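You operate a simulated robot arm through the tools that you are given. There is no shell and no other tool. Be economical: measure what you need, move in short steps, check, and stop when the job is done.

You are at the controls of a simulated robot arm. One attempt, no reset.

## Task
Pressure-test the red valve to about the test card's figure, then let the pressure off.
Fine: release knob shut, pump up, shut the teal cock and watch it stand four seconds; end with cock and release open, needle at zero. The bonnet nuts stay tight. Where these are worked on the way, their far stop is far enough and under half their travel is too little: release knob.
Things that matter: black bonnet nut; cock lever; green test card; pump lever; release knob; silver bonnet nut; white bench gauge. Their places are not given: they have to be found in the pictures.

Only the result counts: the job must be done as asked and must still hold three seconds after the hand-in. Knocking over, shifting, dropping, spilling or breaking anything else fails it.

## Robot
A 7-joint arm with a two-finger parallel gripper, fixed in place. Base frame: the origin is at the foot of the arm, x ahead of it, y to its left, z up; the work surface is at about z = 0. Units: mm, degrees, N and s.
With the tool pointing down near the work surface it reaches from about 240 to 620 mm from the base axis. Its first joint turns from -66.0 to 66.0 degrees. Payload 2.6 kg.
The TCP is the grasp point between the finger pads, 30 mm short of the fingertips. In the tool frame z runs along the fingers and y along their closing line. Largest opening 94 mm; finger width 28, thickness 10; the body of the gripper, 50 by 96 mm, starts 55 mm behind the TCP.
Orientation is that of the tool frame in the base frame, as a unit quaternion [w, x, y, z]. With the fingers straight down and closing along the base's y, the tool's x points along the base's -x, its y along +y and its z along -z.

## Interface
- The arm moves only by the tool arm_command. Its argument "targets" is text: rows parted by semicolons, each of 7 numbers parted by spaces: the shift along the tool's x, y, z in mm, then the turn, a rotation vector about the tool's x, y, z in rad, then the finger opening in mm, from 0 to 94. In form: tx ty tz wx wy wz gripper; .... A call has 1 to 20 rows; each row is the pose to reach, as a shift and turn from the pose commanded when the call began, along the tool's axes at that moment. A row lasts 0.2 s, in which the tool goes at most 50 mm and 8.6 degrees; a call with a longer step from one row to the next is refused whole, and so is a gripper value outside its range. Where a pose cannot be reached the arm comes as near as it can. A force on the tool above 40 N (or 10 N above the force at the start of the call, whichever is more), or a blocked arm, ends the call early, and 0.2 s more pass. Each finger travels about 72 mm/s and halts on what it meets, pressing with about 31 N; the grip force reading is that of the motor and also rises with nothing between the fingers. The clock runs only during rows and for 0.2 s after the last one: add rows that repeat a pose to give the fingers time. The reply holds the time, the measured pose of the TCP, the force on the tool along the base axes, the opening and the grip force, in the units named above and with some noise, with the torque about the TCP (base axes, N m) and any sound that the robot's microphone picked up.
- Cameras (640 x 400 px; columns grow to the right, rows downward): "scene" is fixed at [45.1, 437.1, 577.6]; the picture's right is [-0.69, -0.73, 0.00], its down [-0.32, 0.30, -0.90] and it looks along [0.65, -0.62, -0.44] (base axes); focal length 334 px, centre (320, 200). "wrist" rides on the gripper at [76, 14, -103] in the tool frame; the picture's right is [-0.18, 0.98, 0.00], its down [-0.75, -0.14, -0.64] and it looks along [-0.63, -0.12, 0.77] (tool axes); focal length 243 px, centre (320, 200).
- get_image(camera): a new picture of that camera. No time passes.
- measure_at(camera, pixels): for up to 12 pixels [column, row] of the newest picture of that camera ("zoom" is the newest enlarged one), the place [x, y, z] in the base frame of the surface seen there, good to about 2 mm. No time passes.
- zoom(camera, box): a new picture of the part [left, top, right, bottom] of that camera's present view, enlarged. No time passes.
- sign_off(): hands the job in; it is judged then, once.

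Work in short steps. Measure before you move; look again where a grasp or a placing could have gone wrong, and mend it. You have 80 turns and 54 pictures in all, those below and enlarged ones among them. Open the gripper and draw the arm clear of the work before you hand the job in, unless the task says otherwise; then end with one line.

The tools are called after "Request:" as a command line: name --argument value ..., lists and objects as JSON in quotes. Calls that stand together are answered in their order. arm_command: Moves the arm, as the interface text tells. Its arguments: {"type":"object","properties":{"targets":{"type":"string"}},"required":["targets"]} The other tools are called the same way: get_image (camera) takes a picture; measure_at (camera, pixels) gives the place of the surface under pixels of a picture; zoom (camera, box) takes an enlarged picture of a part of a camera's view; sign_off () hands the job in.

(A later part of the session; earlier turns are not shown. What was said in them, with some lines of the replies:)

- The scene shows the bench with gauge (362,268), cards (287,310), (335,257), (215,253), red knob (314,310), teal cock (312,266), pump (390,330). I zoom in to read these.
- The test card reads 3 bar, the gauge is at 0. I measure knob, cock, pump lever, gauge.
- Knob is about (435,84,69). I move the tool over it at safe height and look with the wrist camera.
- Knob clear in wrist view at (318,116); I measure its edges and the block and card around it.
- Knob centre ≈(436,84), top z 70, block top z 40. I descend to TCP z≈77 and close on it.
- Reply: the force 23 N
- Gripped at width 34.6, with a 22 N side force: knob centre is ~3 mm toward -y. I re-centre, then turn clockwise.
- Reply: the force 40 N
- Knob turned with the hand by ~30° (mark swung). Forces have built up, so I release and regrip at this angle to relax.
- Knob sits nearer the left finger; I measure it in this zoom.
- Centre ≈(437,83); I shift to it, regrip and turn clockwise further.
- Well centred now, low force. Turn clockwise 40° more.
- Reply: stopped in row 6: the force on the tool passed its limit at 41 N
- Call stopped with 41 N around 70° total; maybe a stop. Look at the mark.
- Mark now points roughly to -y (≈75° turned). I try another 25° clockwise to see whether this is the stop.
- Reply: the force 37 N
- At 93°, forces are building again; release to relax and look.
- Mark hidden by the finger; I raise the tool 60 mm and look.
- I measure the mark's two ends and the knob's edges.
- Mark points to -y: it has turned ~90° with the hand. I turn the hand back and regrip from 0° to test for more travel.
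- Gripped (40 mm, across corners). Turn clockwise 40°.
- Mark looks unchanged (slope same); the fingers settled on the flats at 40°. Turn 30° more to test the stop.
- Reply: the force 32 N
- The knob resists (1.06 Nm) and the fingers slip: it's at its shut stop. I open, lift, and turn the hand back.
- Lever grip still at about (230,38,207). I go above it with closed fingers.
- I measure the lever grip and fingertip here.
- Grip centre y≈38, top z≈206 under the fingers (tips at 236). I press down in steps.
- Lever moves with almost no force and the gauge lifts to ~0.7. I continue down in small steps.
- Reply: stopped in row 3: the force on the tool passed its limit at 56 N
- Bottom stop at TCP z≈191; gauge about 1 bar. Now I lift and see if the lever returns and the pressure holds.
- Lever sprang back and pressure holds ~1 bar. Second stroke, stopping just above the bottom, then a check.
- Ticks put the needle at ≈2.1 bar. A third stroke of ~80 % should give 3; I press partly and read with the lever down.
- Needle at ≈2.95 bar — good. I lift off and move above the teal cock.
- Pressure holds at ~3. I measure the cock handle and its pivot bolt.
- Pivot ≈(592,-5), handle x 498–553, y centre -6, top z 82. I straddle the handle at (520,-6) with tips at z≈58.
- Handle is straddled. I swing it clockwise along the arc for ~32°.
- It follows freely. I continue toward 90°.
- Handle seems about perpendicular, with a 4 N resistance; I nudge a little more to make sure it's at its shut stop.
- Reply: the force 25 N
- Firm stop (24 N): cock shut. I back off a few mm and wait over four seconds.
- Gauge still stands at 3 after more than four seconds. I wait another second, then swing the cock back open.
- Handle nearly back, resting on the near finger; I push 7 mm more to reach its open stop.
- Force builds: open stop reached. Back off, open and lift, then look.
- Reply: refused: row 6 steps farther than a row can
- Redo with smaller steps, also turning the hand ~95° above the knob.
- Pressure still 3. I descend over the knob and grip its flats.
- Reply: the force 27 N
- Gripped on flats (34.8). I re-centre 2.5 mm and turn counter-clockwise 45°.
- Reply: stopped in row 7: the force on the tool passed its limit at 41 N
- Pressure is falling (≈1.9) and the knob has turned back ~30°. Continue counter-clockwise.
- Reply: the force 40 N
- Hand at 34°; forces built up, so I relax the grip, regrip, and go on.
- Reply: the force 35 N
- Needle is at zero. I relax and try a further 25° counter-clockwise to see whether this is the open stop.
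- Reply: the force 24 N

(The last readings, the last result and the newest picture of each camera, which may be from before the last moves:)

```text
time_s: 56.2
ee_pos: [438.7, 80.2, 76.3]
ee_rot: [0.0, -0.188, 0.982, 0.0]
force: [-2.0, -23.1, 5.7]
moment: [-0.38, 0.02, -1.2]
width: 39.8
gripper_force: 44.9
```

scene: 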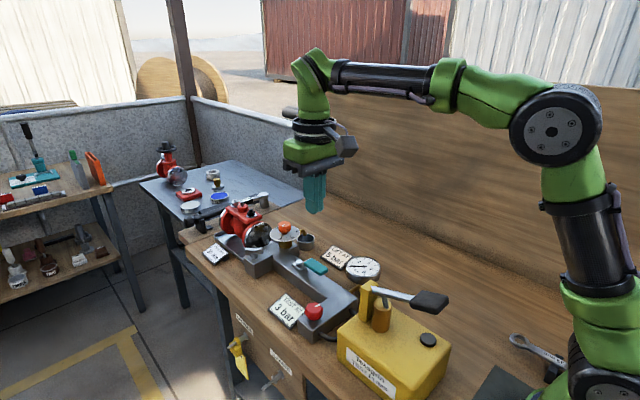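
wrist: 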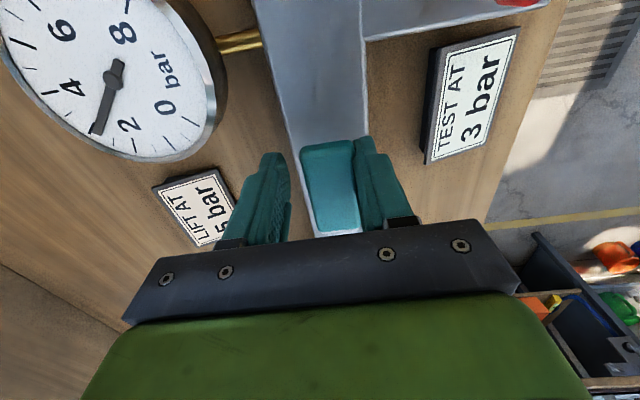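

Fingers slip with -1.2 Nm: open stop. I release, lift clear and look.

Request:
arm_command --targets "0 0 0 0 0 0 60; 0 0 0 0 0 0 60; 0 0 0 0 0 0 60; 0 0 -45 0 0 0 60; 0 0 -90 0 0 0 60; 0 0 -135 0 0 0 60; 0 0 -180 0 0 0 60; 0 0 -225 0 0 0.14 60; 0 0 -250 0 0 0.28 60; 0 0 -250 0 0 0.37 60; 0 0 -250 0 0 0.37 60"

Request:
zoom --camera "scene" --box '[190, 190, 430, 340]'

Request:
get_image --camera "scene"

Request:
get_image --camera "wrist"

```text
time_s: 58.6
ee_pos: [437.7, 84.7, 327.1]
ee_rot: [-0.001, -0.006, 1.0, 0.003]
force: [-0.4, 0.0, 0.2]
moment: [0.01, 0.03, 0.0]
width: 60.1
gripper_force: 0.1
```

```text
2.67 times, centred on (310, 265) of scene
```

zoom: 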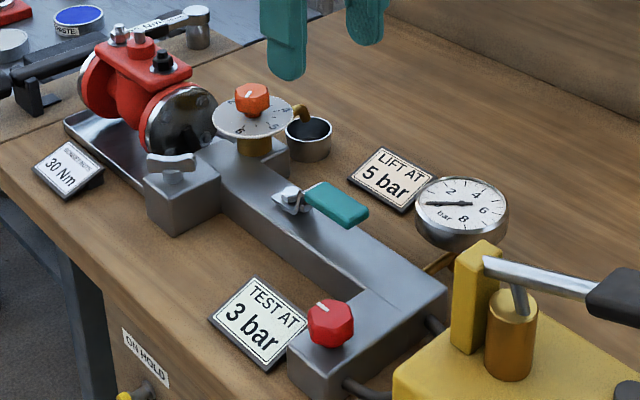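

```text
16 pictures are left
```

scene: 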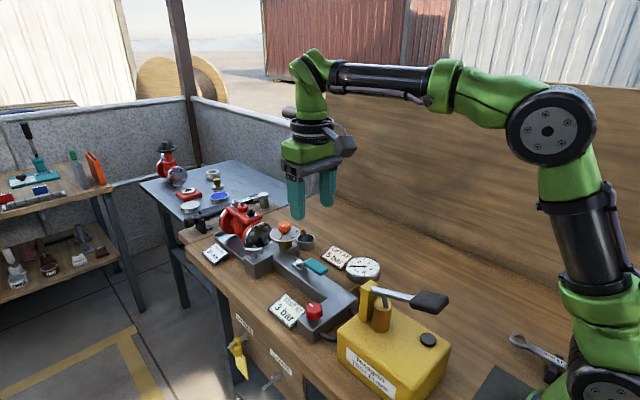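

```text
15 pictures are left
```

wrist: 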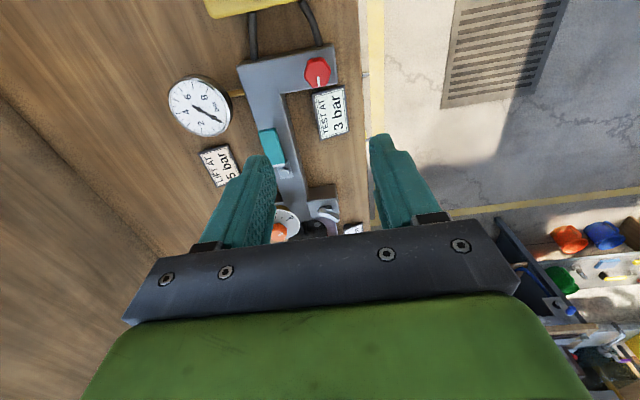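

Knob mark is back at its open stop, the cock lies along the pipe (open), the needle is at zero, the cards, gauge and pump look undisturbed, and the arm is clear. I hand in.

Request:
sign_off

```text
The job is handed in.
```

I pumped the red valve to about 3 bar, the test card's figure. With the teal cock shut, the gauge stayed at 3 for more than four seconds. I then let the pressure off and handed in with the cock and release knob open, the needle at zero, and the bonnet nuts untouched.
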